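You operate a simulated robot arm through the tools that you are given. There is no shell and no other tool. Be economical: measure what you need, move in short steps, check, and stop when the job is done.

You are at the controls of a simulated robot arm. One attempt, no reset.

JOB
Seal the green muffin in the vacuum box and set the day to TUE.
Fine: vent shut; pump till the pin shows green.

The check looks at the end state, three seconds after you hand in, the way a careful person would. Anything else that was tipped, shoved, dropped, spilled or broken makes it a failure. Lids that push on must go on centred and level and be pressed home; caps that screw on are set level and turned clockwise until they are tight.

ROBOT AND FRAMES
A 7-joint arm with a two-finger parallel gripper, fixed in place. Base frame: the origin is at the foot of the arm, x ahead of it, y to its left, z up; the work surface is at about z = 0. Units: m, rad, N and s.
With the tool pointing down near the work surface it reaches from about 0.24 to 0.62 m from the base axis. Its first joint turns from -1.152 to 1.152 rad. Payload 2.6 kg.
The TCP is the grasp point between the finger pads, 0.03 m short of the fingertips. In the tool frame z runs along the fingers and y along their closing line. Largest opening 0.094 m; finger width 0.028, thickness 0.01; the body of the gripper, 0.05 by 0.096 m, starts 0.055 m behind the TCP.
Orientation is that of the tool frame in the base frame, as [roll, pitch, yaw] about the fixed x, y, z axes, in that order (R = Rz(yaw) Ry(pitch) Rx(roll)). With the fingers straight down and closing along the base's y, the tool's x points along the base's -x, its y along +y and its z along -z.

CONTROLS
- The arm moves only by the tool apply_moves. Its argument "plan" is text: rows parted by semicolons, each of 7 numbers parted by spaces: the shift along the base's x, y, z in m, then the turn, a rotation vector about the base's x, y, z in rad, then the closure, from 0 (fully open) to 1 (shut). In form: dx dy dz ax ay az hand; .... A call has 1 to 12 rows; each row shifts and turns the commanded pose from where the row before left it. Rows are played at 5 a second. More than 0.05 m and 0.15 rad between two rows, or a gripper value outside its range, and nothing of the call is played. Where a pose cannot be reached the arm comes as near as it can. A force on the tool above 70 N (or 10 N above the force at the start of the call, whichever is more), or a blocked arm, ends the call early, and 0.2 s more pass. The fingers move at their own pace (about 0.072 m/s each) and stop on an object; they squeeze with about 33 N. The grip force told is the motor's: it shows also when the fingers shut on nothing. Time passes only in rows, and 0.2 s behind the last, so rows that do not move let the fingers close. It gives the time, the measured TCP pose, the force on the tool (base axes), the opening and the grip force at its end, in the units of the frame above (readings bear some noise).
- Cameras (640 x 400 px; columns grow to the right, rows downward): "scene" is fixed at [0.0467, 0.4422, 0.5602]; the picture's right is [-0.65, -0.76, 0.00], its down [-0.46, 0.40, -0.79] and it looks along [0.60, -0.52, -0.61] (base axes); focal length 321 px, centre (320, 200). "wrist" rides on the gripper at [0.076, 0.014, -0.102] in the tool frame; the picture's right is [-0.18, 0.98, 0.00], its down [-0.75, -0.14, -0.64] and it looks along [-0.63, -0.12, 0.77] (tool axes); focal length 243 px, centre (320, 200). There is no depth. A picture from a camera that has moved, and an enlarged one, comes with that camera's place and axes in the base frame and with its lens.
- camera(camera): a new picture of that camera. No time passes.
- close_up(camera, box): a new picture of the part [left, top, right, bottom] of that camera's present view, enlarged. No time passes.
- finish_job(): hands the job in; it is judged then, once.

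Work in short steps. Places have to be worked out from the pictures, the camera data and where the tool is seen: move nearer, look again, correct. Check each grasp and each placing, and mend what went wrong. You have 120 turns and 64 pictures in all, those below and enlarged ones among them. Open the gripper and draw the arm clear of the work before you hand the job in, unless the task says otherwise; then end with one line.

The tools are called after ">>>" by a JSON object that holds its "name" and its "arguments". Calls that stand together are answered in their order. apply_moves: Moves the arm, as the interface text tells. Its arguments: {"type":"object","properties":{"plan":{"type":"string"}},"required":["plan"]} The other tools are called the same way: camera (camera) takes a picture; close_up (camera, box) takes an enlarged picture of a part of a camera's view; finish_job () hands the job in.

At the start:

```text
t: 0.0
tcp_pos: [0.3413, 0.0699, 0.3406]
tcp_rot: [-3.141, 0.0, -3.141]
wrist_force: [-0.4, -0.6, 0.9]
gripper_width: 0.0938
finger_force: 0.0
```

scene: 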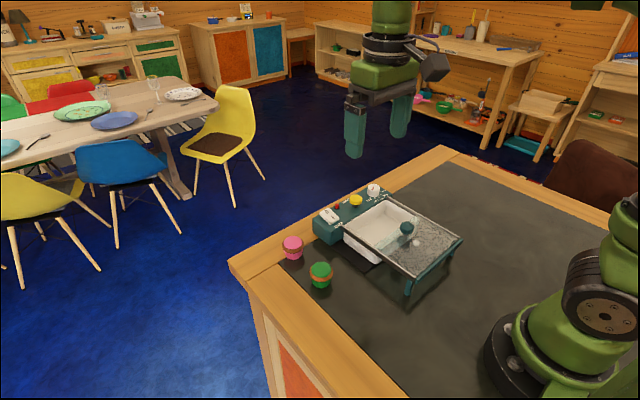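
wrist: 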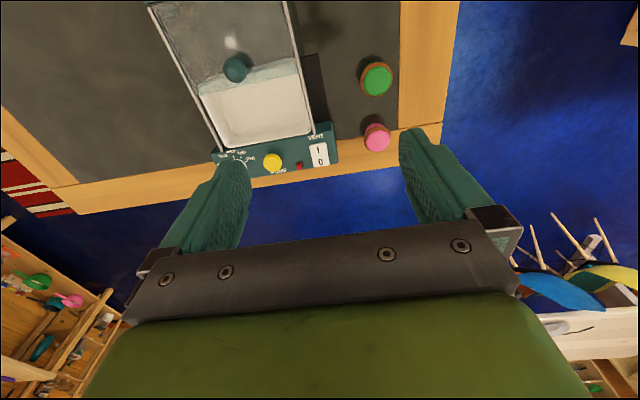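

The scene shows a vacuum box with a sliding/partially open lid, a panel with vent switch, pump button, dial; I enlarge to see details.

>>> {"name": "close_up", "arguments": {"camera": "scene", "box": [270, 170, 480, 301]}}

>>> {"name": "close_up", "arguments": {"camera": "wrist", "box": [140, 0, 420, 175]}}

```text
3.05 times, centred on (375, 236) of scene
camera zoom: at [0.0467, 0.4422, 0.5602], right [-0.65, -0.76, 0.0], down [-0.46, 0.4, -0.79], along [0.6, -0.52, -0.61], focal length 979 px, centre (152, 92)
```

zoom: 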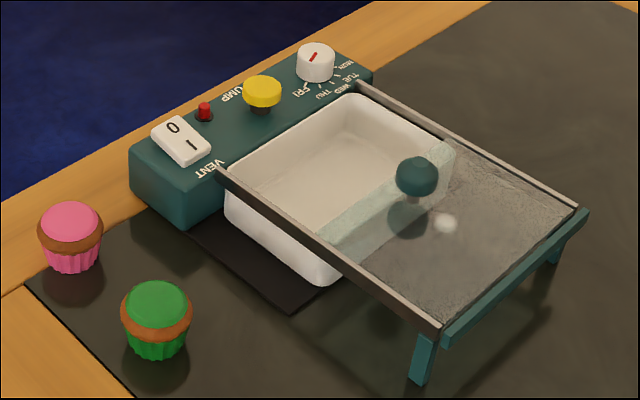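

```text
2.29 times, centred on (280, 88) of wrist
camera zoom: at [0.2659, 0.085, 0.443], right [0.18, 0.98, 0.0], down [0.75, -0.14, 0.64], along [0.63, -0.12, -0.77], focal length 555 px, centre (411, 457)
```

zoom: 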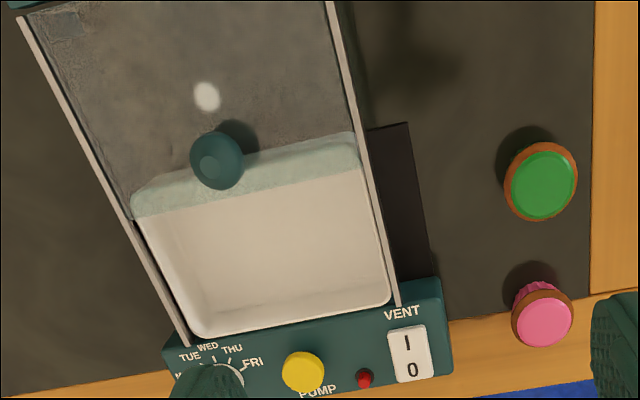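

Muffin at about (0.375, 0.152); box aligned with base axes, open tray region x≈0.345–0.43, y≈0.035…-0.12; lid knob ≈(0.319,-0.041,0.085). I move above the muffin with open fingers.

>>> {"name": "apply_moves", "arguments": {"plan": "0.0068 0.0164 -0.044 0 0 0 0;0.0068 0.0164 -0.044 0 0 0 0;0.0068 0.0164 -0.044 0 0 0 0;0.0068 0.0164 -0.044 0 0 0 0;0.0068 0.0164 -0.044 0 0 0 0;0 0 0 0 0 0 0"}}

>>> {"name": "camera", "arguments": {"camera": "wrist"}}

>>> {"name": "close_up", "arguments": {"camera": "scene", "box": [250, 150, 490, 300]}}

```text
t: 1.4
tcp_pos: [0.3756, 0.1536, 0.1201]
tcp_rot: [3.141, 0.0, 3.141]
wrist_force: [-0.1, -0.5, 0.4]
gripper_width: 0.0939
finger_force: 0.0
```

```text
59 pictures are left
camera wrist: at [0.3001, 0.1683, 0.2222], right [0.18, 0.98, 0.0], down [0.75, -0.14, 0.64], along [0.63, -0.12, -0.77], focal length 243 px, centre (320, 200)
```

wrist: 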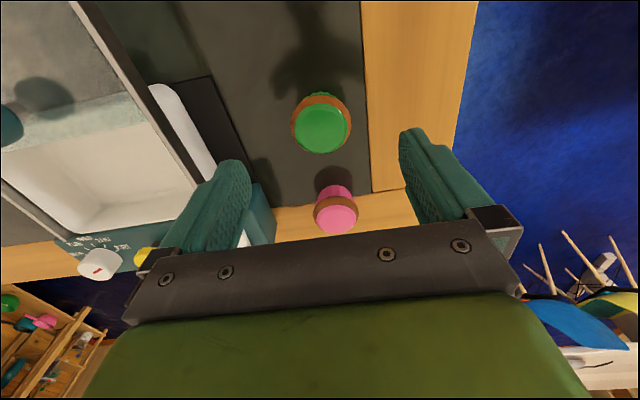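

```text
2.67 times, centred on (370, 225) of scene
camera zoom: at [0.0467, 0.4422, 0.5602], right [-0.65, -0.76, 0.0], down [-0.46, 0.4, -0.79], along [0.6, -0.52, -0.61], focal length 856 px, centre (187, 133)
```

zoom: 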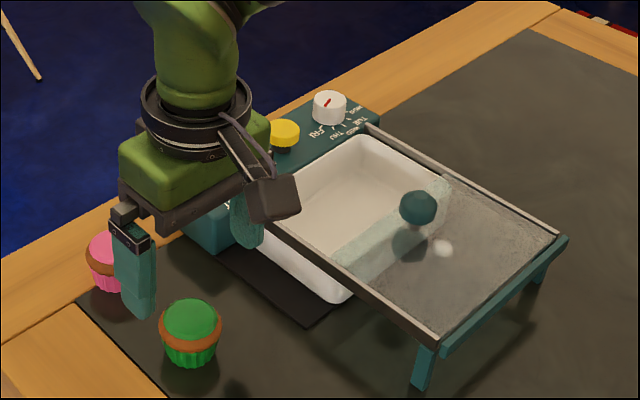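

Muffin seen at about (0.377, 0.155), well centred. Descend to grasp height and close.

>>> {"name": "apply_moves", "arguments": {"plan": "0.001 0.001 -0.042 0 0 0 0;0 0 -0.03 0 0 0 0;0 0 -0.012 0 0 0 0;0 0 0 0 0 0 0.5;0 0 0 0 0 0 1;0 0 0 0 0 0 1;0 0 0 0 0 0 1"}}

>>> {"name": "camera", "arguments": {"camera": "wrist"}}

```text
t: 3.0
tcp_pos: [0.378, 0.1545, 0.037]
tcp_rot: [-3.142, -0.001, -3.141]
wrist_force: [1.2, -0.2, -0.6]
gripper_width: 0.048
finger_force: 32.7
```

```text
57 pictures are left
camera wrist: at [0.3018, 0.1677, 0.1389], right [0.18, 0.98, 0.0], down [0.75, -0.14, 0.64], along [0.63, -0.12, -0.77], focal length 243 px, centre (320, 200)
```

wrist: 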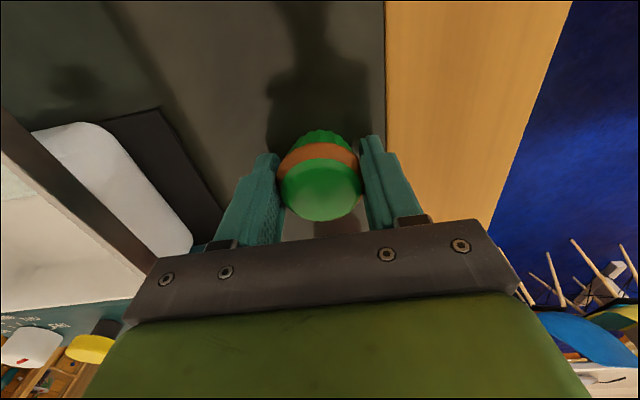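

Gripped at 48 mm. Lift and carry over the open part of the tray (0.385, -0.043).

>>> {"name": "apply_moves", "arguments": {"plan": "0 0 0.04 0 0 0 1;0 0 0.04 0 0 0 1;0 0 0.04 0 0 0 1;0.002 -0.04 0 0 0 0 1;0.002 -0.04 0 0 0 0 1;0.001 -0.04 0 0 0 0 1;0.001 -0.04 0 0 0 0 1;0.001 -0.038 0 0 0 0 1;0 0 0 0 0 0 1"}}

>>> {"name": "camera", "arguments": {"camera": "wrist"}}

>>> {"name": "close_up", "arguments": {"camera": "scene", "box": [290, 150, 490, 275]}}

```text
t: 5.0
tcp_pos: [0.3806, -0.0431, 0.1581]
tcp_rot: [-3.141, 0.0, -3.138]
wrist_force: [0.1, 0.3, -0.5]
gripper_width: 0.0
finger_force: 33.0
```

```text
56 pictures are left
camera wrist: at [0.3052, -0.03, 0.2597], right [0.18, 0.98, 0.0], down [0.75, -0.14, 0.64], along [0.63, -0.12, -0.77], focal length 243 px, centre (320, 200)
```

wrist: 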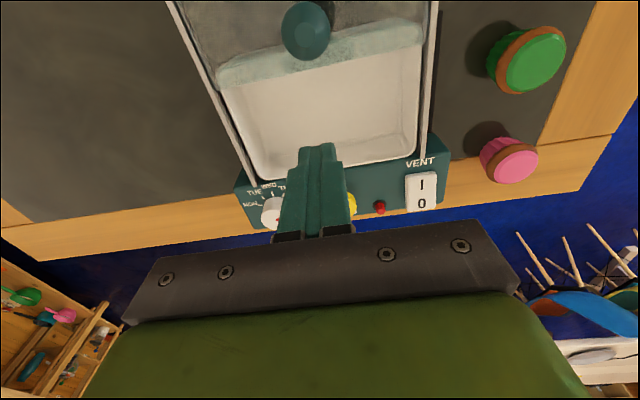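

```text
3.20 times, centred on (390, 212) of scene
camera zoom: at [0.0468, 0.4422, 0.5602], right [-0.65, -0.76, 0.0], down [-0.46, 0.4, -0.79], along [0.6, -0.52, -0.61], focal length 1028 px, centre (96, 160)
```

zoom: 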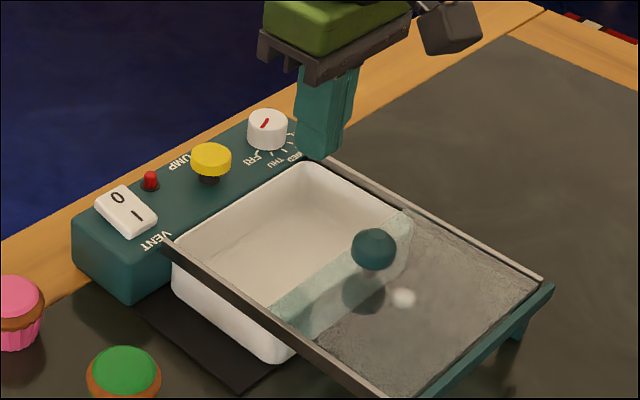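

The muffin slipped out. It lies back near its starting spot; I look at it closely.

>>> {"name": "close_up", "arguments": {"camera": "scene", "box": [270, 220, 370, 300]}}

>>> {"name": "close_up", "arguments": {"camera": "wrist", "box": [440, 0, 600, 200]}}

```text
5.00 times, centred on (320, 260) of scene
camera zoom: at [0.0468, 0.4422, 0.5602], right [-0.65, -0.76, 0.0], down [-0.46, 0.4, -0.79], along [0.6, -0.52, -0.61], focal length 1606 px, centre (320, -100)
```

zoom: 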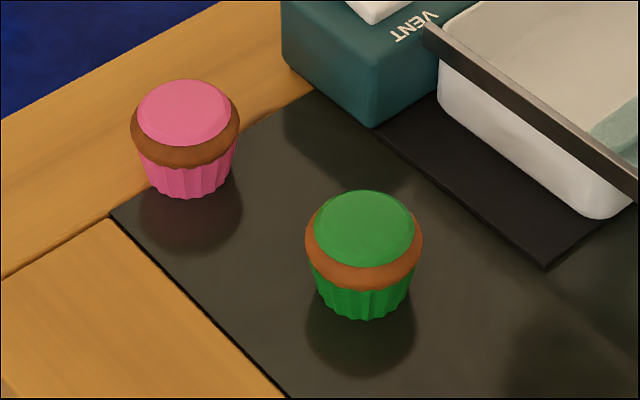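

```text
2.00 times, centred on (520, 100) of wrist
camera zoom: at [0.3052, -0.03, 0.2597], right [0.18, 0.98, 0.0], down [0.75, -0.14, 0.64], along [0.63, -0.12, -0.77], focal length 485 px, centre (-80, 400)
```

zoom: 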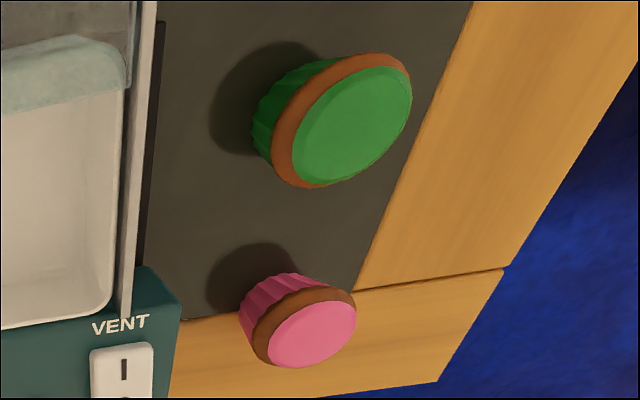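

It's upright around (0.373, 0.133). I go back above it with open fingers and look.

>>> {"name": "apply_moves", "arguments": {"plan": "-0.002 0.044 0 0 0 0 0;-0.002 0.044 0 0 0 0 0;-0.002 0.044 0 0 0 0 0;-0.002 0.044 -0.03 0 0 0 0;0 0 0 0 0 0 0;0 0 0 0 0 0 0"}}

>>> {"name": "camera", "arguments": {"camera": "wrist"}}

>>> {"name": "close_up", "arguments": {"camera": "scene", "box": [270, 200, 395, 300]}}

```text
refused: row 4 steps farther than a row can; nothing moved
```

```text
52 pictures are left
camera wrist: at [0.3052, -0.03, 0.2597], right [0.18, 0.98, 0.0], down [0.75, -0.14, 0.64], along [0.63, -0.12, -0.77], focal length 243 px, centre (320, 200)
```

wrist: 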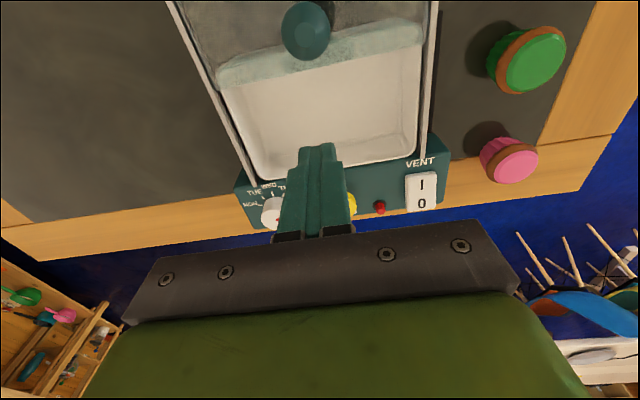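

```text
4.00 times, centred on (332, 250) of scene
camera zoom: at [0.0468, 0.4422, 0.5602], right [-0.65, -0.76, 0.0], down [-0.46, 0.4, -0.79], along [0.6, -0.52, -0.61], focal length 1285 px, centre (270, 0)
```

zoom: 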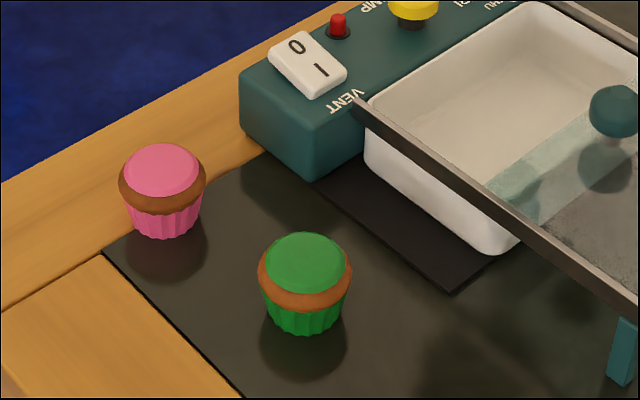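

One row was too long; I split it.

>>> {"name": "apply_moves", "arguments": {"plan": "-0.002 0.044 0 0 0 0 0;-0.002 0.044 0 0 0 0 0;-0.002 0.044 0 0 0 0 0;-0.002 0.044 0 0 0 0 0;0 0 -0.04 0 0 0 0;0 0 0 0 0 0 0"}}

>>> {"name": "camera", "arguments": {"camera": "wrist"}}

```text
t: 6.4
tcp_pos: [0.3747, 0.1315, 0.118]
tcp_rot: [3.141, 0.001, -3.14]
wrist_force: [-0.8, -0.1, 0.4]
gripper_width: 0.0942
finger_force: 0.1
```

```text
50 pictures are left
camera wrist: at [0.2991, 0.1457, 0.2197], right [0.18, 0.98, 0.0], down [0.75, -0.14, 0.64], along [0.63, -0.12, -0.77], focal length 243 px, centre (320, 200)
```

wrist: 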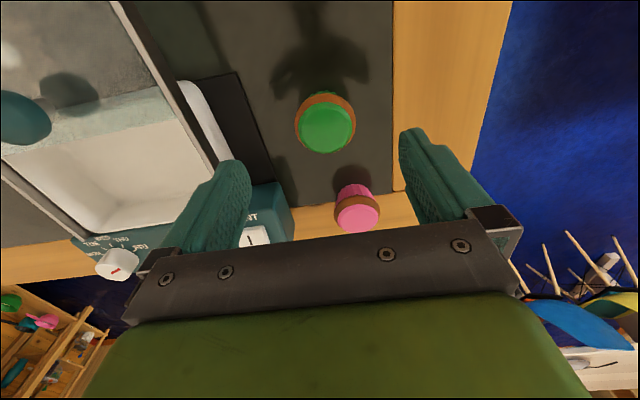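

Muffin at (0.375, 0.1355). Descend slightly lower (z≈0.033), close with longer dwell, then lift gently.

>>> {"name": "apply_moves", "arguments": {"plan": "0 0.004 -0.042 0 0 0 0;0 0 -0.03 0 0 0 0;0 0 -0.013 0 0 0 0;0 0 0 0 0 0 0.4;0 0 0 0 0 0 1;0 0 0 0 0 0 1;0 0 0 0 0 0 1;0 0 0.005 0 0 0 1;0 0 0.01 0 0 0 1;0 0 0.01 0 0 0 1;0 0 0 0 0 0 1"}}

>>> {"name": "close_up", "arguments": {"camera": "scene", "box": [270, 180, 395, 280]}}

>>> {"name": "camera", "arguments": {"camera": "wrist"}}

```text
t: 8.8
tcp_pos: [0.3738, 0.1375, 0.0574]
tcp_rot: [-3.14, 0.0, -3.141]
wrist_force: [-0.5, -0.4, 0.5]
gripper_width: 0.0499
finger_force: 32.8
```

```text
4.00 times, centred on (332, 230) of scene
camera zoom: at [0.0467, 0.4422, 0.5602], right [-0.65, -0.76, 0.0], down [-0.46, 0.4, -0.79], along [0.6, -0.52, -0.61], focal length 1285 px, centre (270, 80)
```

zoom: 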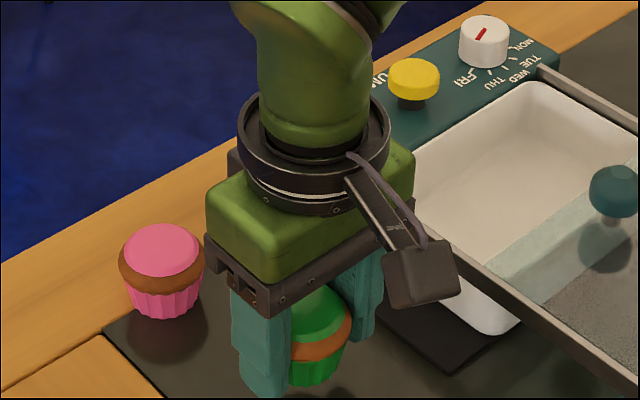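

```text
48 pictures are left
camera wrist: at [0.2989, 0.151, 0.1594], right [0.18, 0.98, 0.0], down [0.75, -0.14, 0.64], along [0.63, -0.12, -0.77], focal length 243 px, centre (320, 200)
```

wrist: 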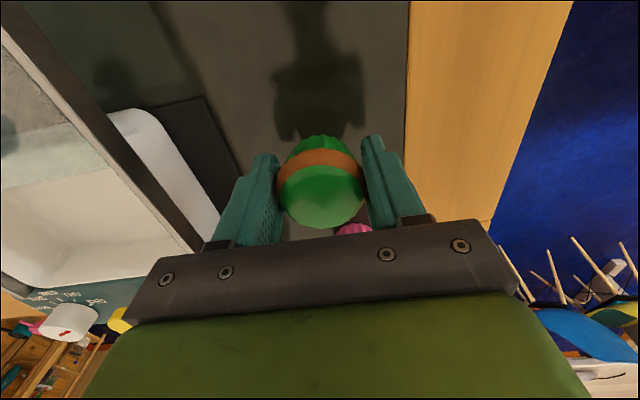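

Held at 50 mm and lifted. I raise gently further and check.

>>> {"name": "apply_moves", "arguments": {"plan": "0 0 0.012 0 0 0 1;0 0 0.014 0 0 0 1;0 0 0.014 0 0 0 1;0 0 0.014 0 0 0 1;0 0 0.01 0 0 0 1;0 0 0.004 0 0 0 1;0 -0.006 0 0 0 0 1;0 -0.012 0 0 0 0 1;0 -0.016 0 0 0 0 1;0 -0.02 0 0 0 0 1;0 -0.01 0 0 0 0 1;0 0 0 0 0 0 1"}}

>>> {"name": "camera", "arguments": {"camera": "wrist"}}

```text
t: 11.4
tcp_pos: [0.3751, 0.0713, 0.1247]
tcp_rot: [3.141, -0.001, -3.141]
wrist_force: [-0.5, 0.2, -1.6]
gripper_width: 0.0495
finger_force: 33.0
```

```text
47 pictures are left
camera wrist: at [0.2995, 0.0859, 0.227], right [0.18, 0.98, 0.0], down [0.75, -0.14, 0.64], along [0.63, -0.12, -0.77], focal length 243 px, centre (320, 200)
```

wrist: 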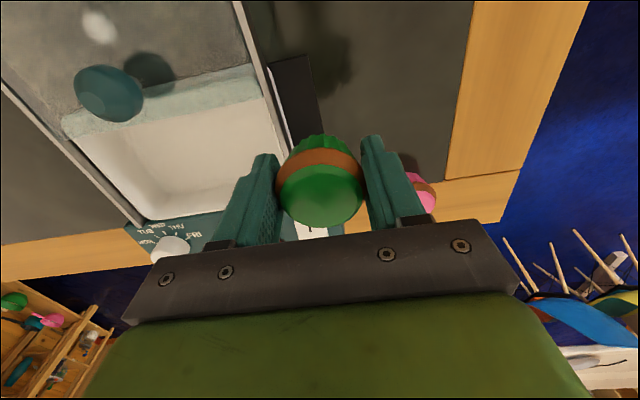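

Secure. Carry on slowly to y=-0.043, x≈0.386.

>>> {"name": "apply_moves", "arguments": {"plan": "0 -0.008 0 0 0 0 1;0.001 -0.014 0 0 0 0 1;0.002 -0.018 0 0 0 0 1;0.002 -0.02 0 0 0 0 1;0.002 -0.02 0 0 0 0 1;0.002 -0.018 0 0 0 0 1;0.002 -0.012 0 0 0 0 1;0 -0.004 0 0 0 0 1;0 0 0 0 0 0 1"}}

>>> {"name": "camera", "arguments": {"camera": "wrist"}}

>>> {"name": "close_up", "arguments": {"camera": "scene", "box": [290, 130, 490, 280]}}

```text
t: 13.4
tcp_pos: [0.388, -0.0415, 0.1249]
tcp_rot: [3.141, 0.001, 3.141]
wrist_force: [0.7, 0.0, 0.0]
gripper_width: 0.0498
finger_force: 32.8
```

```text
46 pictures are left
camera wrist: at [0.3117, -0.0278, 0.227], right [0.18, 0.98, 0.0], down [0.75, -0.14, 0.64], along [0.63, -0.12, -0.77], focal length 243 px, centre (320, 200)
```

wrist: 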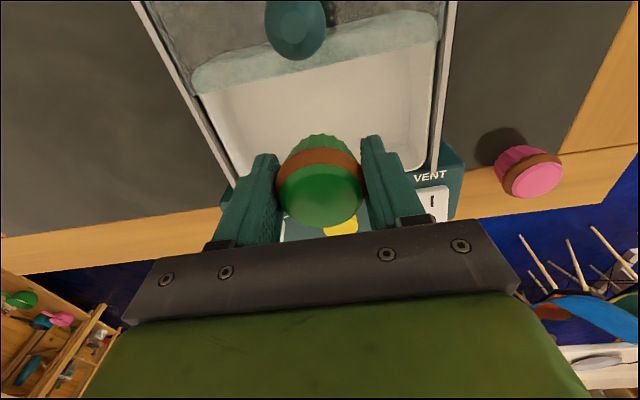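

```text
2.67 times, centred on (390, 205) of scene
camera zoom: at [0.0468, 0.4422, 0.5602], right [-0.65, -0.76, 0.0], down [-0.46, 0.4, -0.79], along [0.6, -0.52, -0.61], focal length 856 px, centre (133, 187)
```

zoom: 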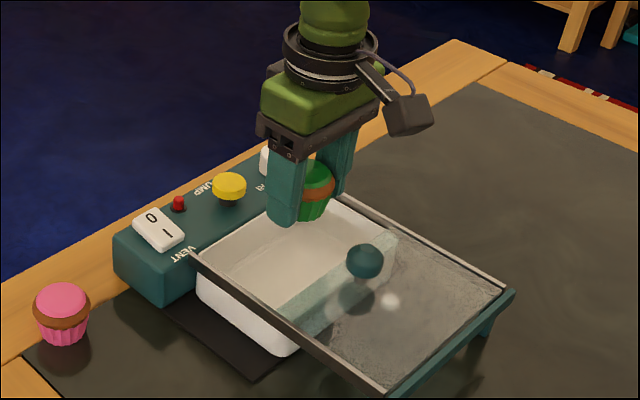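

Well placed over the opening. Descend, slowing near the floor.

>>> {"name": "apply_moves", "arguments": {"plan": "-0.002 0 -0.01 0 0 0 1;0 0 -0.018 0 0 0 1;0 0 -0.018 0 0 0 1;0 0 -0.016 0 0 0 1;0 0 -0.006 0 0 0 1;0 0 -0.004 0 0 0 1;0 0 -0.004 0 0 0 1;0 0 0 0 0 0 1"}}

>>> {"name": "close_up", "arguments": {"camera": "scene", "box": [310, 160, 470, 280]}}

```text
t: 15.2
tcp_pos: [0.3829, -0.0416, 0.0491]
tcp_rot: [-3.141, 0.002, 3.141]
wrist_force: [-0.4, -0.5, -0.4]
gripper_width: 0.0492
finger_force: 33.4
```

```text
3.33 times, centred on (390, 220) of scene
camera zoom: at [0.0468, 0.4422, 0.5602], right [-0.65, -0.76, 0.0], down [-0.46, 0.4, -0.79], along [0.6, -0.52, -0.61], focal length 1071 px, centre (87, 133)
```

zoom: 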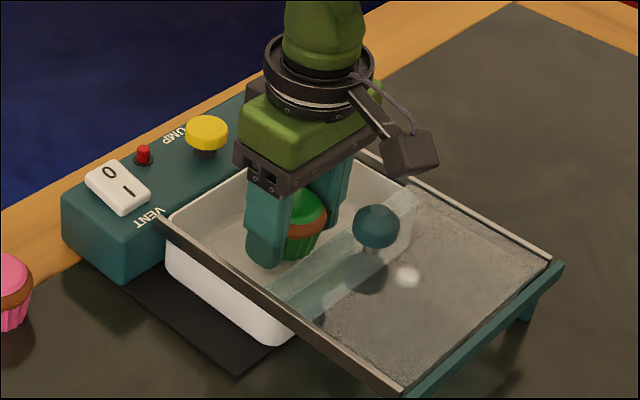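

Still free (no contact). Lower in 2 mm steps watching for contact.

>>> {"name": "apply_moves", "arguments": {"plan": "0.001 0 -0.002 0 0 0 1;0.001 0 -0.002 0 0 0 1;0 0 -0.002 0 0 0 1;0 0 -0.002 0 0 0 1"}}

```text
t: 16.2
tcp_pos: [0.3858, -0.0431, 0.0394]
tcp_rot: [-3.141, 0.0, -3.141]
wrist_force: [-0.4, 0.7, -0.2]
gripper_width: 0.0491
finger_force: 33.1
```

No contact yet at z≈0.040; go on carefully.

>>> {"name": "apply_moves", "arguments": {"plan": "0 0 -0.0015 0 0 0 1;0 0 -0.0015 0 0 0 1;0 0 -0.001 0 0 0 1;0 0 0 0 0 0 1"}}

>>> {"name": "close_up", "arguments": {"camera": "scene", "box": [350, 180, 430, 260]}}

```text
t: 17.2
tcp_pos: [0.3885, -0.0427, 0.0374]
tcp_rot: [3.139, 0.005, -3.139]
wrist_force: [-3.8, -0.2, 36.1]
gripper_width: 0.0489
finger_force: 32.8
```

```text
5.00 times, centred on (390, 220) of scene
camera zoom: at [0.0466, 0.4423, 0.5602], right [-0.65, -0.76, 0.0], down [-0.46, 0.4, -0.79], along [0.6, -0.52, -0.61], focal length 1606 px, centre (-30, 100)
```

zoom: 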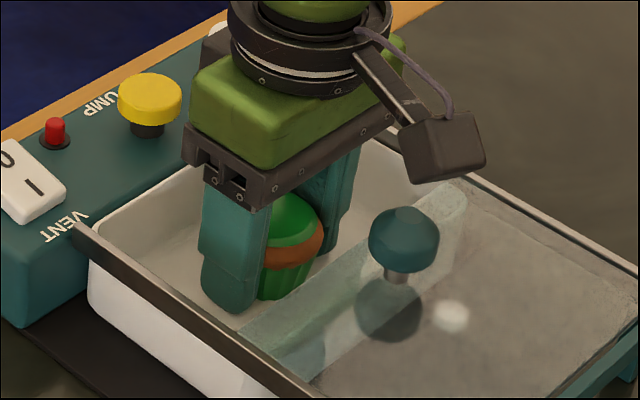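

Contact with the floor (36 N). Relieve 1.5 mm and open part-way, then rise.

>>> {"name": "apply_moves", "arguments": {"plan": "0 0 0.0015 0 0 0 1;0 0 0 0 0 0 0.45;0 0 0 0 0 0 0.25;0 0 0 0 0 0 0.25;0 0 0.01 0 0 0 0.25;0 0 0.03 0 0 0 0.25;0 0 0.04 0 0 0 0.25;0 0 0.04 0 0 0 0.25"}}

>>> {"name": "camera", "arguments": {"camera": "wrist"}}

>>> {"name": "close_up", "arguments": {"camera": "scene", "box": [310, 170, 470, 290]}}

```text
t: 19.0
tcp_pos: [0.3891, -0.0447, 0.1564]
tcp_rot: [3.141, -0.001, -3.14]
wrist_force: [0.4, 0.3, -0.1]
gripper_width: 0.0706
finger_force: 0.0
```

```text
42 pictures are left
camera wrist: at [0.3127, -0.0289, 0.2587], right [0.18, 0.98, 0.0], down [0.75, -0.14, 0.64], along [0.63, -0.12, -0.77], focal length 243 px, centre (320, 200)
```

wrist: 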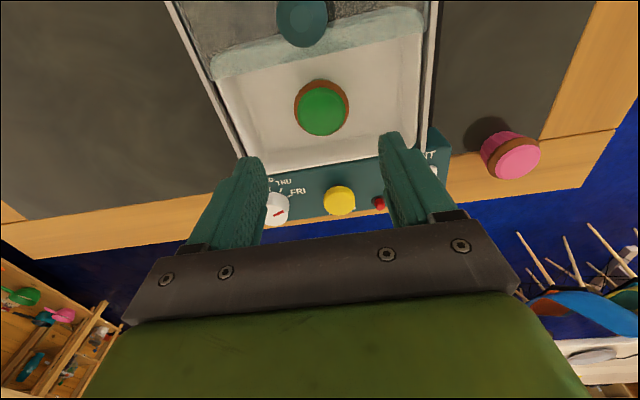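

```text
3.33 times, centred on (390, 230) of scene
camera zoom: at [0.0468, 0.4422, 0.5602], right [-0.65, -0.76, 0.0], down [-0.46, 0.4, -0.79], along [0.6, -0.52, -0.61], focal length 1071 px, centre (87, 100)
```

zoom: 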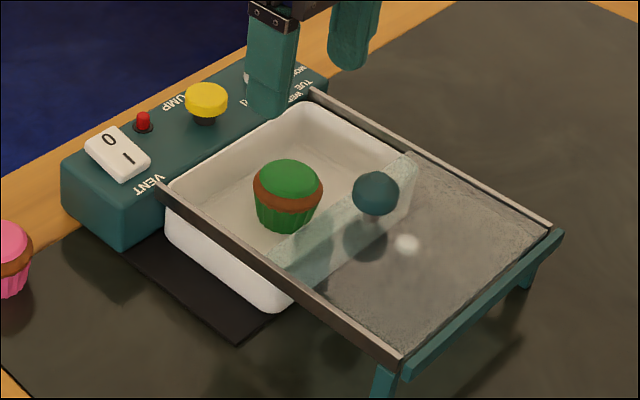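

Muffin sits upright inside. Knob estimated at (0.320, -0.041, 0.083). I move over it and down to z=0.105 with fingers straddling, then look.

>>> {"name": "apply_moves", "arguments": {"plan": "-0.035 0.002 0 0 0 0 0.25;-0.034 0.002 0 0 0 0 0.25;0 0 -0.03 0 0 0 0.25;0 0 -0.02 0 0 0 0.25;0 0 0 0 0 0 0.25"}}

>>> {"name": "close_up", "arguments": {"camera": "scene", "box": [350, 180, 470, 270]}}

>>> {"name": "camera", "arguments": {"camera": "wrist"}}

```text
t: 20.2
tcp_pos: [0.3187, -0.0387, 0.1068]
tcp_rot: [3.141, -0.001, -3.14]
wrist_force: [0.1, -0.7, 0.6]
gripper_width: 0.0707
finger_force: 0.1
```

```text
4.44 times, centred on (410, 225) of scene
camera zoom: at [0.0467, 0.4422, 0.5602], right [-0.65, -0.76, 0.0], down [-0.46, 0.4, -0.79], along [0.6, -0.52, -0.61], focal length 1428 px, centre (-80, 89)
```

zoom: 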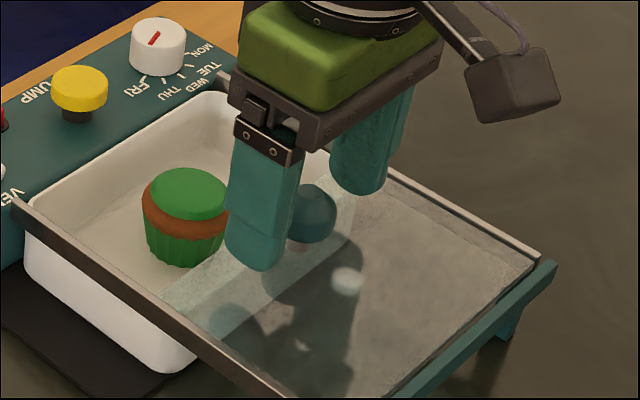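

```text
39 pictures are left
camera wrist: at [0.2424, -0.0242, 0.2088], right [0.18, 0.98, 0.0], down [0.75, -0.14, 0.64], along [0.63, -0.12, -0.77], focal length 243 px, centre (320, 200)
```

wrist: 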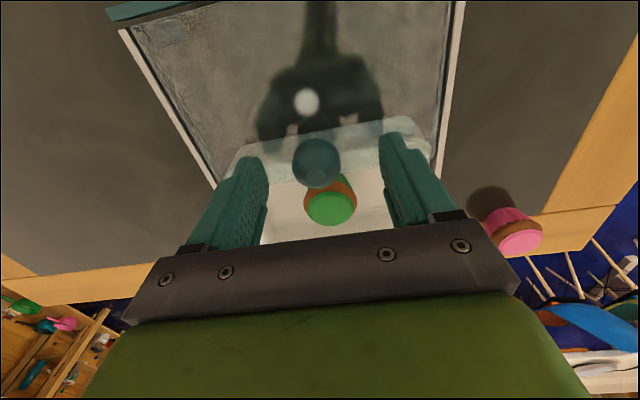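

Knob lies between fingers at (0.317,-0.040). Lower 8 mm and close.

>>> {"name": "apply_moves", "arguments": {"plan": "-0.001 -0.001 -0.004 0 0 0 0.25;0 0 -0.004 0 0 0 0.25;0 0 0 0 0 0 0.6;0 0 0 0 0 0 1;0 0 0 0 0 0 1"}}

>>> {"name": "close_up", "arguments": {"camera": "scene", "box": [350, 180, 470, 270]}}

```text
t: 21.4
tcp_pos: [0.3171, -0.0398, 0.0997]
tcp_rot: [-3.141, -0.001, -3.14]
wrist_force: [0.2, -3.3, -0.7]
gripper_width: 0.0291
finger_force: 32.7
```

```text
4.44 times, centred on (410, 225) of scene
camera zoom: at [0.0468, 0.4422, 0.5602], right [-0.65, -0.76, 0.0], down [-0.46, 0.4, -0.79], along [0.6, -0.52, -0.61], focal length 1428 px, centre (-80, 89)
```

zoom: 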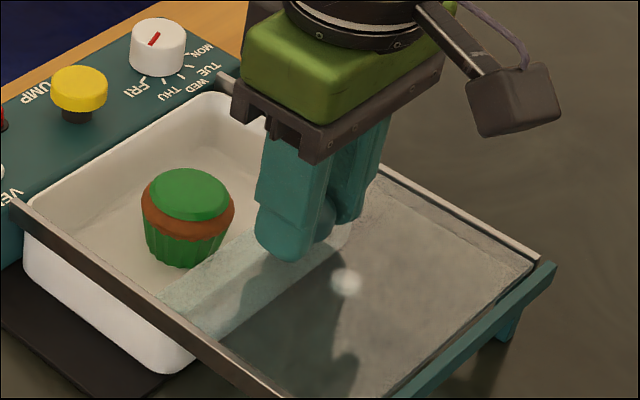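

Knob gripped (29 mm). Slide the lid +x by 3 cm and check for muffin clearance.

>>> {"name": "apply_moves", "arguments": {"plan": "0.005 0 0 0 0 0 1;0.01 0 0 0 0 0 1;0.01 0 0 0 0 0 1;0.005 0 0 0 0 0 1;0 0 0 0 0 0 1"}}

>>> {"name": "close_up", "arguments": {"camera": "scene", "box": [350, 180, 470, 270]}}

```text
t: 22.6
tcp_pos: [0.3464, -0.0397, 0.0998]
tcp_rot: [3.141, -0.003, -3.14]
wrist_force: [-0.7, -2.4, 0.4]
gripper_width: 0.0287
finger_force: 33.1
```

```text
4.44 times, centred on (410, 225) of scene
camera zoom: at [0.0468, 0.4422, 0.5602], right [-0.65, -0.76, 0.0], down [-0.46, 0.4, -0.79], along [0.6, -0.52, -0.61], focal length 1428 px, centre (-80, 89)
```

zoom: 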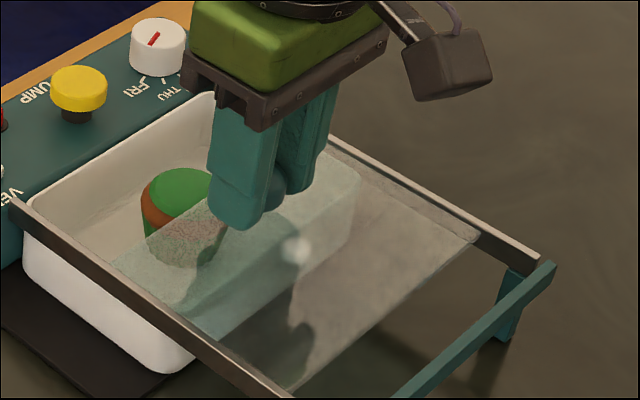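

The lid slides freely above the muffin. Continue +x until the stop.

>>> {"name": "apply_moves", "arguments": {"plan": "0.008 0 0 0 0 0 1;0.01 0 0 0 0 0 1;0.01 0 0 0 0 0 1;0.008 0 0 0 0 0 1;0.006 0 0 0 0 0 1;0.004 0 0 0 0 0 1;0 0 0 0 0 0 1"}}

>>> {"name": "close_up", "arguments": {"camera": "scene", "box": [330, 170, 470, 275]}}

```text
t: 24.2
tcp_pos: [0.3926, -0.0399, 0.0995]
tcp_rot: [-3.14, 0.0, -3.14]
wrist_force: [-0.5, -0.4, -1.2]
gripper_width: 0.0291
finger_force: 33.3
```

```text
3.81 times, centred on (400, 222) of scene
camera zoom: at [0.0468, 0.4422, 0.5602], right [-0.65, -0.76, 0.0], down [-0.46, 0.4, -0.79], along [0.6, -0.52, -0.61], focal length 1224 px, centre (15, 114)
```

zoom: 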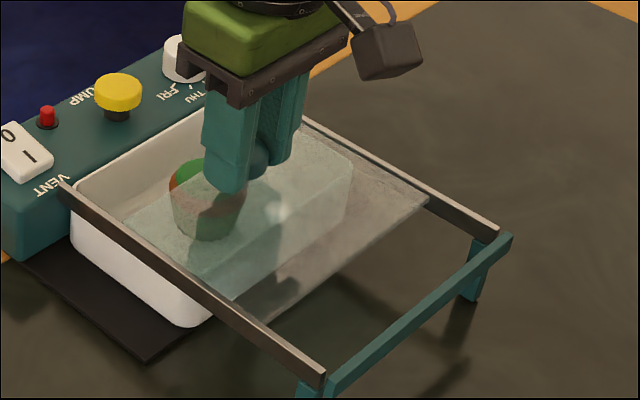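

Still open toward the panel; continue slowly until the stop pushes back.

>>> {"name": "apply_moves", "arguments": {"plan": "0.005 0 0 0 0 0 1;0.005 0 0 0 0 0 1;0.004 0 0 0 0 0 1;0.004 0 0 0 0 0 1;0 0 0 0 0 0 1"}}

>>> {"name": "close_up", "arguments": {"camera": "scene", "box": [310, 170, 450, 275]}}

>>> {"name": "camera", "arguments": {"camera": "wrist"}}

```text
t: 25.4
tcp_pos: [0.4113, -0.0402, 0.102]
tcp_rot: [-3.141, 0.001, -3.139]
wrist_force: [-1.0, 0.7, -0.8]
gripper_width: 0.0293
finger_force: 32.5
```

```text
3.81 times, centred on (380, 222) of scene
camera zoom: at [0.0468, 0.4422, 0.5602], right [-0.65, -0.76, 0.0], down [-0.46, 0.4, -0.79], along [0.6, -0.52, -0.61], focal length 1224 px, centre (91, 114)
```

zoom: 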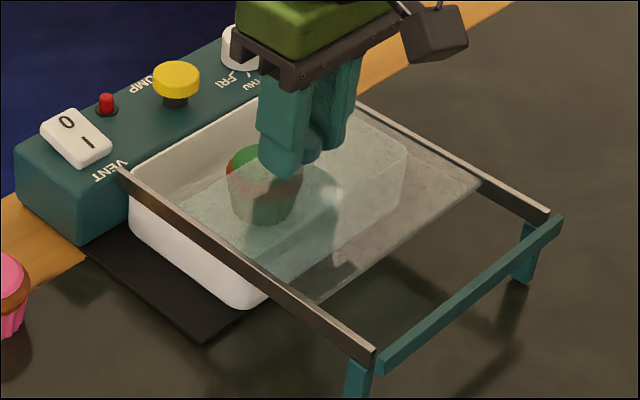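

```text
34 pictures are left
camera wrist: at [0.335, -0.0255, 0.2035], right [0.18, 0.98, 0.0], down [0.75, -0.14, 0.64], along [0.63, -0.12, -0.77], focal length 243 px, centre (320, 200)
```

wrist: 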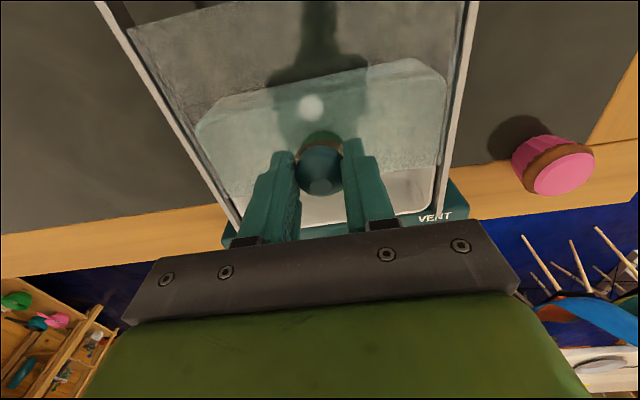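

The box as a whole seems to have shifted +x (pump moved in the scene view) so the lid is blocked, maybe by the muffin. I look closely before anything else.

>>> {"name": "close_up", "arguments": {"camera": "scene", "box": [320, 180, 410, 236]}}

>>> {"name": "close_up", "arguments": {"camera": "wrist", "box": [200, 80, 480, 255]}}

```text
7.11 times, centred on (365, 208) of scene
camera zoom: at [0.0468, 0.4422, 0.5602], right [-0.65, -0.76, 0.0], down [-0.46, 0.4, -0.79], along [0.6, -0.52, -0.61], focal length 2284 px, centre (0, 143)
```

zoom: 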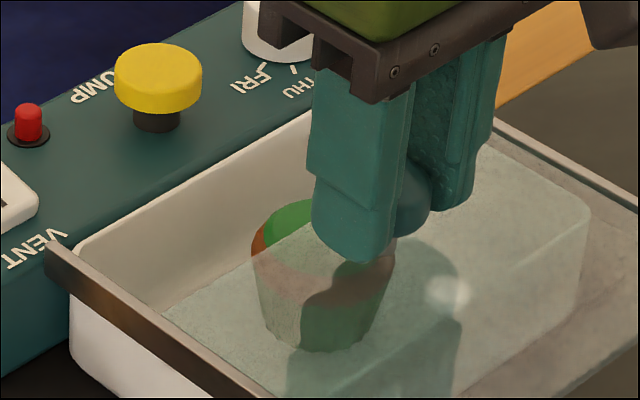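

```text
2.29 times, centred on (340, 168) of wrist
camera zoom: at [0.335, -0.0255, 0.2035], right [0.18, 0.98, 0.0], down [0.75, -0.14, 0.64], along [0.63, -0.12, -0.77], focal length 555 px, centre (274, 274)
```

zoom: 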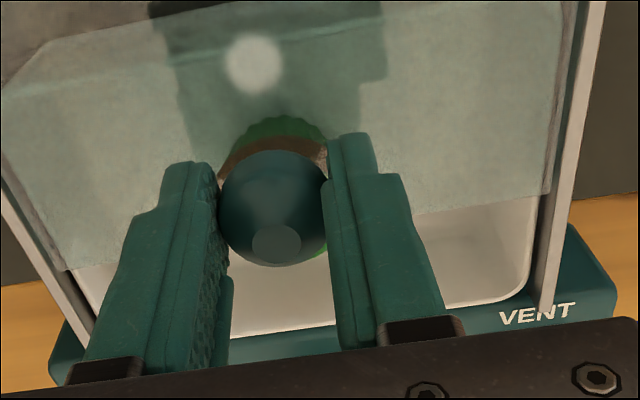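

The box shifted about 5 cm, the lid having advanced only ~4.5 cm relative to it. I pull the lid back 3 cm slowly, to see whether the lid slides freely relative to box and what the muffin does.

>>> {"name": "apply_moves", "arguments": {"plan": "-0.003 0 0 0 0 0 1;-0.006 0 0 0 0 0 1;-0.008 0 0 0 0 0 1;-0.008 0 0 0 0 0 1;-0.005 0 0 0 0 0 1;0 0 0 0 0 0 1"}}

>>> {"name": "close_up", "arguments": {"camera": "scene", "box": [310, 180, 438, 260]}}

```text
t: 26.8
tcp_pos: [0.3819, -0.0393, 0.0998]
tcp_rot: [-3.14, 0.004, -3.139]
wrist_force: [0.7, -2.2, 1.4]
gripper_width: 0.0289
finger_force: 33.1
```

```text
5.00 times, centred on (374, 220) of scene
camera zoom: at [0.0467, 0.4422, 0.5602], right [-0.65, -0.76, 0.0], down [-0.46, 0.4, -0.79], along [0.6, -0.52, -0.61], focal length 1606 px, centre (50, 100)
```

zoom: 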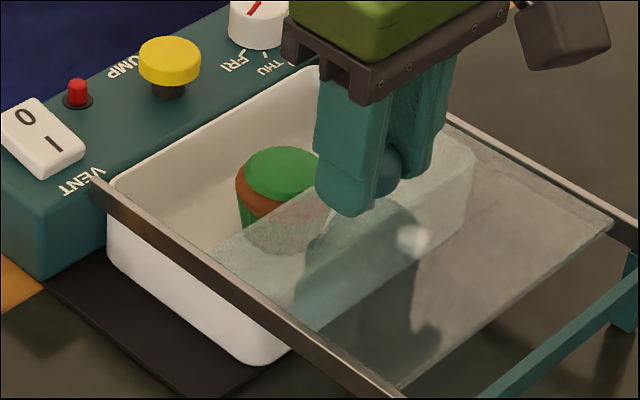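

Lid slides fine when not over the muffin dome; it jams when its edge reaches the dome top. I pull the lid back to its rear stop, which will also draw the box back to its original place (knob at x≈0.317).

>>> {"name": "apply_moves", "arguments": {"plan": "-0.006 0 0 0 0 0 1;-0.006 0 0 0 0 0 1;-0.006 0 0 0 0 0 1;-0.006 0 0 0 0 0 1;-0.006 0 0 0 0 0 1;-0.006 0 0 0 0 0 1;-0.006 0 0 0 0 0 1;-0.006 0 0 0 0 0 1;-0.006 0 0 0 0 0 1;-0.006 0 0 0 0 0 1;-0.004 0 0 0 0 0 1;0 0 0 0 0 0 1"}}

>>> {"name": "close_up", "arguments": {"camera": "scene", "box": [270, 170, 480, 301]}}

```text
t: 29.4
tcp_pos: [0.3149, -0.0406, 0.1002]
tcp_rot: [-3.141, 0.001, -3.14]
wrist_force: [2.3, -0.5, 0.1]
gripper_width: 0.029
finger_force: 33.4
```

```text
3.05 times, centred on (375, 236) of scene
camera zoom: at [0.0468, 0.4422, 0.5602], right [-0.65, -0.76, 0.0], down [-0.46, 0.4, -0.79], along [0.6, -0.52, -0.61], focal length 979 px, centre (152, 92)
```

zoom: 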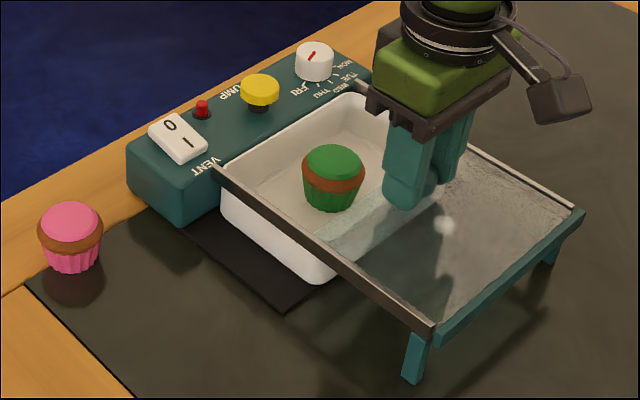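

The box is back within ~2 mm and the muffin upright. I release the knob, and probe heights: first the muffin top with closed fingertips.

>>> {"name": "apply_moves", "arguments": {"plan": "0 0 0 0 0 0 0.4;0 0 0 0 0 0 0.4;0 0 0.02 0 0 0 0.4;0 0 0.02 0 0 0 0.4;0.03 0 0 0 0 0 1;0.04 -0.001 0 0 0 0 1;0 0 -0.02 0 0 0 1;0 0 -0.015 0 0 0 1;0 0 -0.006 0 0 0 1;0 0 0 0 0 0 1"}}

>>> {"name": "close_up", "arguments": {"camera": "scene", "box": [330, 170, 458, 250]}}

```text
t: 31.6
tcp_pos: [0.3858, -0.0394, 0.099]
tcp_rot: [-3.141, -0.001, 3.141]
wrist_force: [1.8, -0.5, 0.6]
gripper_width: 0.0
finger_force: 33.1
```

```text
5.00 times, centred on (394, 210) of scene
camera zoom: at [0.0468, 0.4422, 0.5602], right [-0.65, -0.76, 0.0], down [-0.46, 0.4, -0.79], along [0.6, -0.52, -0.61], focal length 1606 px, centre (-50, 150)
```

zoom: 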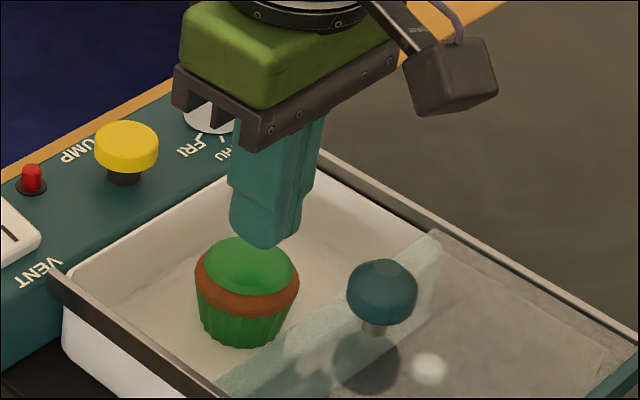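

Tips are just above the dome. Lower by small steps until contact.

>>> {"name": "apply_moves", "arguments": {"plan": "0 -0.001 -0.003 0 0 0 1;0 0 -0.003 0 0 0 1;0 0 -0.002 0 0 0 1;0 0 -0.001 0 0 0 1"}}

>>> {"name": "apply_moves", "arguments": {"plan": "0 0 -0.001 0 0 0 1;0 0 -0.001 0 0 0 1"}}

>>> {"name": "apply_moves", "arguments": {"plan": "0 0 -0.001 0 0 0 1;0 0 -0.001 0 0 0 1"}}

```text
t: 32.6
tcp_pos: [0.3864, -0.0404, 0.0903]
tcp_rot: [3.141, 0.001, -3.14]
wrist_force: [0.3, 0.3, -1.3]
gripper_width: 0.0
finger_force: 33.8
```

```text
t: 33.2
tcp_pos: [0.3864, -0.0415, 0.0885]
tcp_rot: [3.141, 0.0, -3.139]
wrist_force: [0.9, 0.3, 0.5]
gripper_width: 0.0002
finger_force: 32.9
```

```text
t: 33.8
tcp_pos: [0.3869, -0.0412, 0.0856]
tcp_rot: [3.141, 0.001, -3.139]
wrist_force: [0.7, 0.9, 0.3]
gripper_width: 0.0003
finger_force: 32.8
```

Tip at ~0.056, no contact yet; continue.

>>> {"name": "apply_moves", "arguments": {"plan": "0 0 -0.001 0 0 0 1;0 0 -0.001 0 0 0 1"}}

>>> {"name": "apply_moves", "arguments": {"plan": "0 0 -0.001 0 0 0 1;0 0 -0.001 0 0 0 1"}}

>>> {"name": "apply_moves", "arguments": {"plan": "0 0 -0.001 0 0 0 1"}}

```text
t: 34.4
tcp_pos: [0.3857, -0.0415, 0.0847]
tcp_rot: [3.141, 0.0, 3.141]
wrist_force: [0.3, 0.4, 0.7]
gripper_width: 0.0
finger_force: 33.1
```

```text
t: 35.0
tcp_pos: [0.3872, -0.0405, 0.083]
tcp_rot: [-3.14, -0.001, 3.14]
wrist_force: [0.1, -0.8, 0.1]
gripper_width: 0.0002
finger_force: 32.8
```

```text
t: 35.4
tcp_pos: [0.3868, -0.0414, 0.0811]
tcp_rot: [-3.14, 0.001, 3.141]
wrist_force: [-0.3, -0.3, 0.3]
gripper_width: 0.0
finger_force: 33.0
```

Still no contact at tip z≈0.051. Two more steps.

>>> {"name": "apply_moves", "arguments": {"plan": "0 0 -0.001 0 0 0 1;0 0 -0.001 0 0 0 1"}}

>>> {"name": "apply_moves", "arguments": {"plan": "0 0 -0.001 0 0 0 1;0 0 -0.001 0 0 0 1"}}

>>> {"name": "close_up", "arguments": {"camera": "scene", "box": [350, 180, 430, 230]}}

```text
t: 36.0
tcp_pos: [0.3864, -0.0403, 0.0805]
tcp_rot: [-3.142, 0.0, 3.141]
wrist_force: [-0.6, -0.3, 4.8]
gripper_width: 0.0
finger_force: 33.1
```

```text
t: 36.6
tcp_pos: [0.3865, -0.0414, 0.08]
tcp_rot: [3.14, 0.005, -3.14]
wrist_force: [-10.0, -0.3, 36.1]
gripper_width: 0.0
finger_force: 32.4
```

```text
8.00 times, centred on (390, 205) of scene
camera zoom: at [0.0466, 0.4423, 0.5602], right [-0.65, -0.76, 0.0], down [-0.46, 0.4, -0.79], along [0.6, -0.52, -0.61], focal length 2570 px, centre (-240, 160)
```

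zoom: 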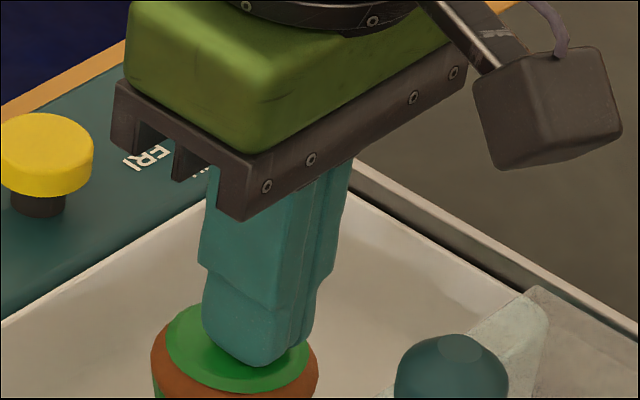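

Muffin top ≈0.051. Now probe the lid's glass top beside the knob to compare.

>>> {"name": "apply_moves", "arguments": {"plan": "0 0 0.02 0 0 0 1;0 0 0.03 0 0 0 1;-0.03 -0.02 0 0 0 0 1;-0.04 -0.015 0 0 0 0 1;-0.01 -0.005 0 0 0 0 1;0 0 -0.02 0 0 0 1;0 0 -0.013 0 0 0 1;0 0 -0.003 0 0 0 1;0 0 -0.002 0 0 0 1"}}

>>> {"name": "apply_moves", "arguments": {"plan": "0 0 -0.001 0 0 0 1;0 0 -0.001 0 0 0 1"}}

```text
t: 38.6
tcp_pos: [0.3074, -0.0808, 0.0898]
tcp_rot: [-3.141, -0.001, -3.141]
wrist_force: [-0.1, 0.3, -0.4]
gripper_width: 0.0
finger_force: 33.2
```

```text
t: 39.2
tcp_pos: [0.3093, -0.0813, 0.0886]
tcp_rot: [-3.14, 0.005, 3.141]
wrist_force: [-0.5, 1.1, 23.5]
gripper_width: 0.0001
finger_force: 32.8
```

Lid top ≈0.059, muffin top ≈0.051, so it should just clear now that it's pressed flat. Regrip the knob, better centred.

>>> {"name": "apply_moves", "arguments": {"plan": "0 0 0.02 0 0 0 1;0 0 0.03 0 0 0 0.3;0.003 0.02 0 0 0 0 0.3;0.004 0.019 0 0 0 0 0.3;0 0 -0.02 0 0 0 0.3;0 0 -0.02 0 0 0 0.3;0 0 0 0 0 0 0.3;0 0 0 0 0 0 0.7;0 0 0 0 0 0 1;0 0 0 0 0 0 1"}}

```text
t: 41.4
tcp_pos: [0.3137, -0.0425, 0.0967]
tcp_rot: [3.141, 0.0, -3.139]
wrist_force: [-0.3, 3.6, 0.4]
gripper_width: 0.0289
finger_force: 32.5
```

Gripped. Centre by 1 mm, lift a touch, and slide 4 cm slowly, checking force.

>>> {"name": "apply_moves", "arguments": {"plan": "0 0.001 0.001 0 0 0 1;0.004 0 0 0 0 0 1;0.006 0 0 0 0 0 1;0.006 0 0 0 0 0 1;0.006 0 0 0 0 0 1;0.006 0 0 0 0 0 1;0.006 0 0 0 0 0 1;0.004 0 0 0 0 0 1"}}

>>> {"name": "apply_moves", "arguments": {"plan": "0.003 0 0 0 0 0 1;0.003 0 0 0 0 0 1"}}

>>> {"name": "apply_moves", "arguments": {"plan": "0.003 0 0 0 0 0 1;0.003 0 0 0 0 0 1"}}

>>> {"name": "close_up", "arguments": {"camera": "scene", "box": [320, 170, 448, 250]}}

```text
t: 43.2
tcp_pos: [0.3511, -0.0419, 0.0993]
tcp_rot: [-3.142, -0.001, -3.14]
wrist_force: [-0.5, 0.2, -0.3]
gripper_width: 0.0292
finger_force: 32.5
```

```text
t: 43.8
tcp_pos: [0.3569, -0.0403, 0.0981]
tcp_rot: [3.141, 0.0, -3.141]
wrist_force: [-1.1, 1.2, 0.4]
gripper_width: 0.0291
finger_force: 32.7
```

```text
t: 44.4
tcp_pos: [0.3637, -0.0407, 0.0992]
tcp_rot: [3.141, -0.002, -3.141]
wrist_force: [-0.8, 0.1, 0.2]
gripper_width: 0.0291
finger_force: 33.3
```

```text
5.00 times, centred on (384, 210) of scene
camera zoom: at [0.0468, 0.4422, 0.5602], right [-0.65, -0.76, 0.0], down [-0.46, 0.4, -0.79], along [0.6, -0.52, -0.61], focal length 1606 px, centre (0, 150)
```

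zoom: 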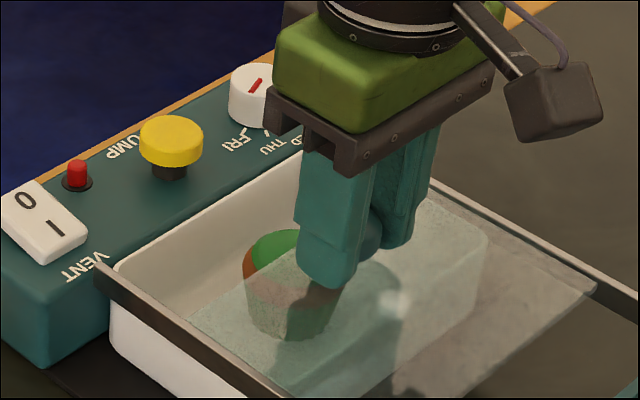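

Box nudged ~4 mm again; the lid jams at the same spot. Let me view the lid/muffin from the wrist and a tight scene zoom.

>>> {"name": "close_up", "arguments": {"camera": "scene", "box": [355, 205, 403, 235]}}

>>> {"name": "close_up", "arguments": {"camera": "wrist", "box": [220, 80, 440, 218]}}

```text
13.33 times, centred on (379, 220) of scene
camera zoom: at [0.0468, 0.4422, 0.5602], right [-0.65, -0.76, 0.0], down [-0.46, 0.4, -0.79], along [0.6, -0.52, -0.61], focal length 4283 px, centre (-467, -67)
```

zoom: 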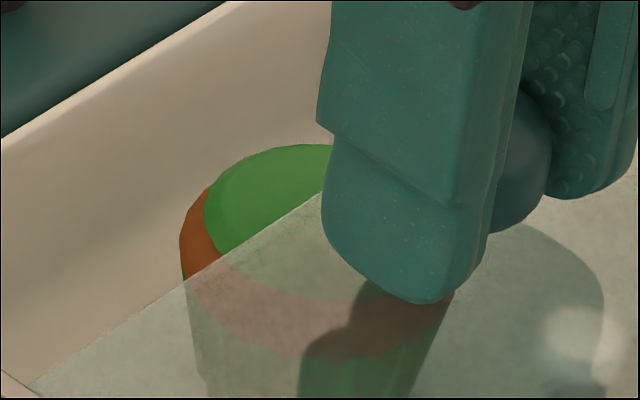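

```text
2.90 times, centred on (330, 149) of wrist
camera zoom: at [0.2883, -0.0269, 0.2011], right [0.18, 0.98, 0.0], down [0.75, -0.14, 0.64], along [0.63, -0.12, -0.77], focal length 703 px, centre (291, 348)
```

zoom: 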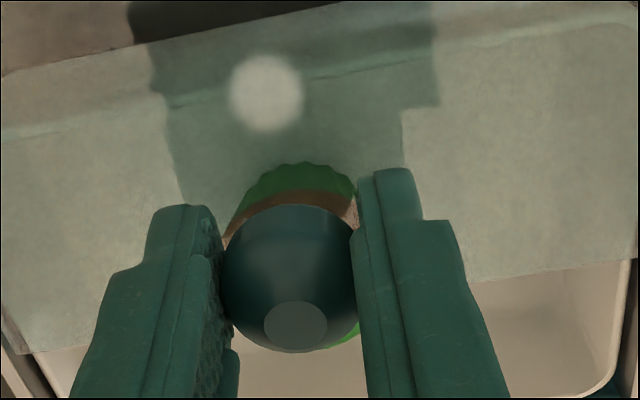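

Box slides at only ~2 N, so even light rubbing on the dome drags it. I test whether the lid has vertical play by backing 1 cm and lifting the knob 2–4 mm, reading force.

>>> {"name": "apply_moves", "arguments": {"plan": "-0.004 0 0 0 0 0 1;-0.006 0 0 0 0 0 1;0 0 0.001 0 0 0 1;0 0 0.001 0 0 0 1;0 0 0 0 0 0 1"}}

>>> {"name": "apply_moves", "arguments": {"plan": "0 0 0.001 0 0 0 1;0 0 0.001 0 0 0 1;0 0 0 0 0 0 1"}}

>>> {"name": "close_up", "arguments": {"camera": "scene", "box": [320, 170, 448, 250]}}

```text
t: 45.6
tcp_pos: [0.353, -0.0421, 0.1001]
tcp_rot: [3.141, -0.001, 3.141]
wrist_force: [-0.1, 0.4, -0.4]
gripper_width: 0.0289
finger_force: 33.4
```

```text
t: 46.4
tcp_pos: [0.354, -0.0405, 0.1019]
tcp_rot: [3.14, 0.0, -3.141]
wrist_force: [0.1, -0.8, -11.4]
gripper_width: 0.029
finger_force: 32.5
```

```text
5.00 times, centred on (384, 210) of scene
camera zoom: at [0.0468, 0.4422, 0.5602], right [-0.65, -0.76, 0.0], down [-0.46, 0.4, -0.79], along [0.6, -0.52, -0.61], focal length 1606 px, centre (0, 150)
```

zoom: 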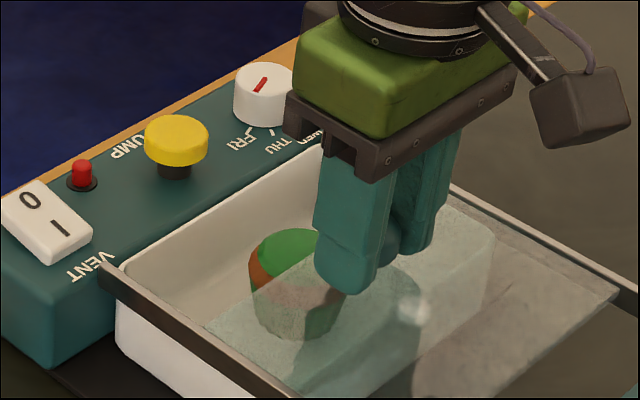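

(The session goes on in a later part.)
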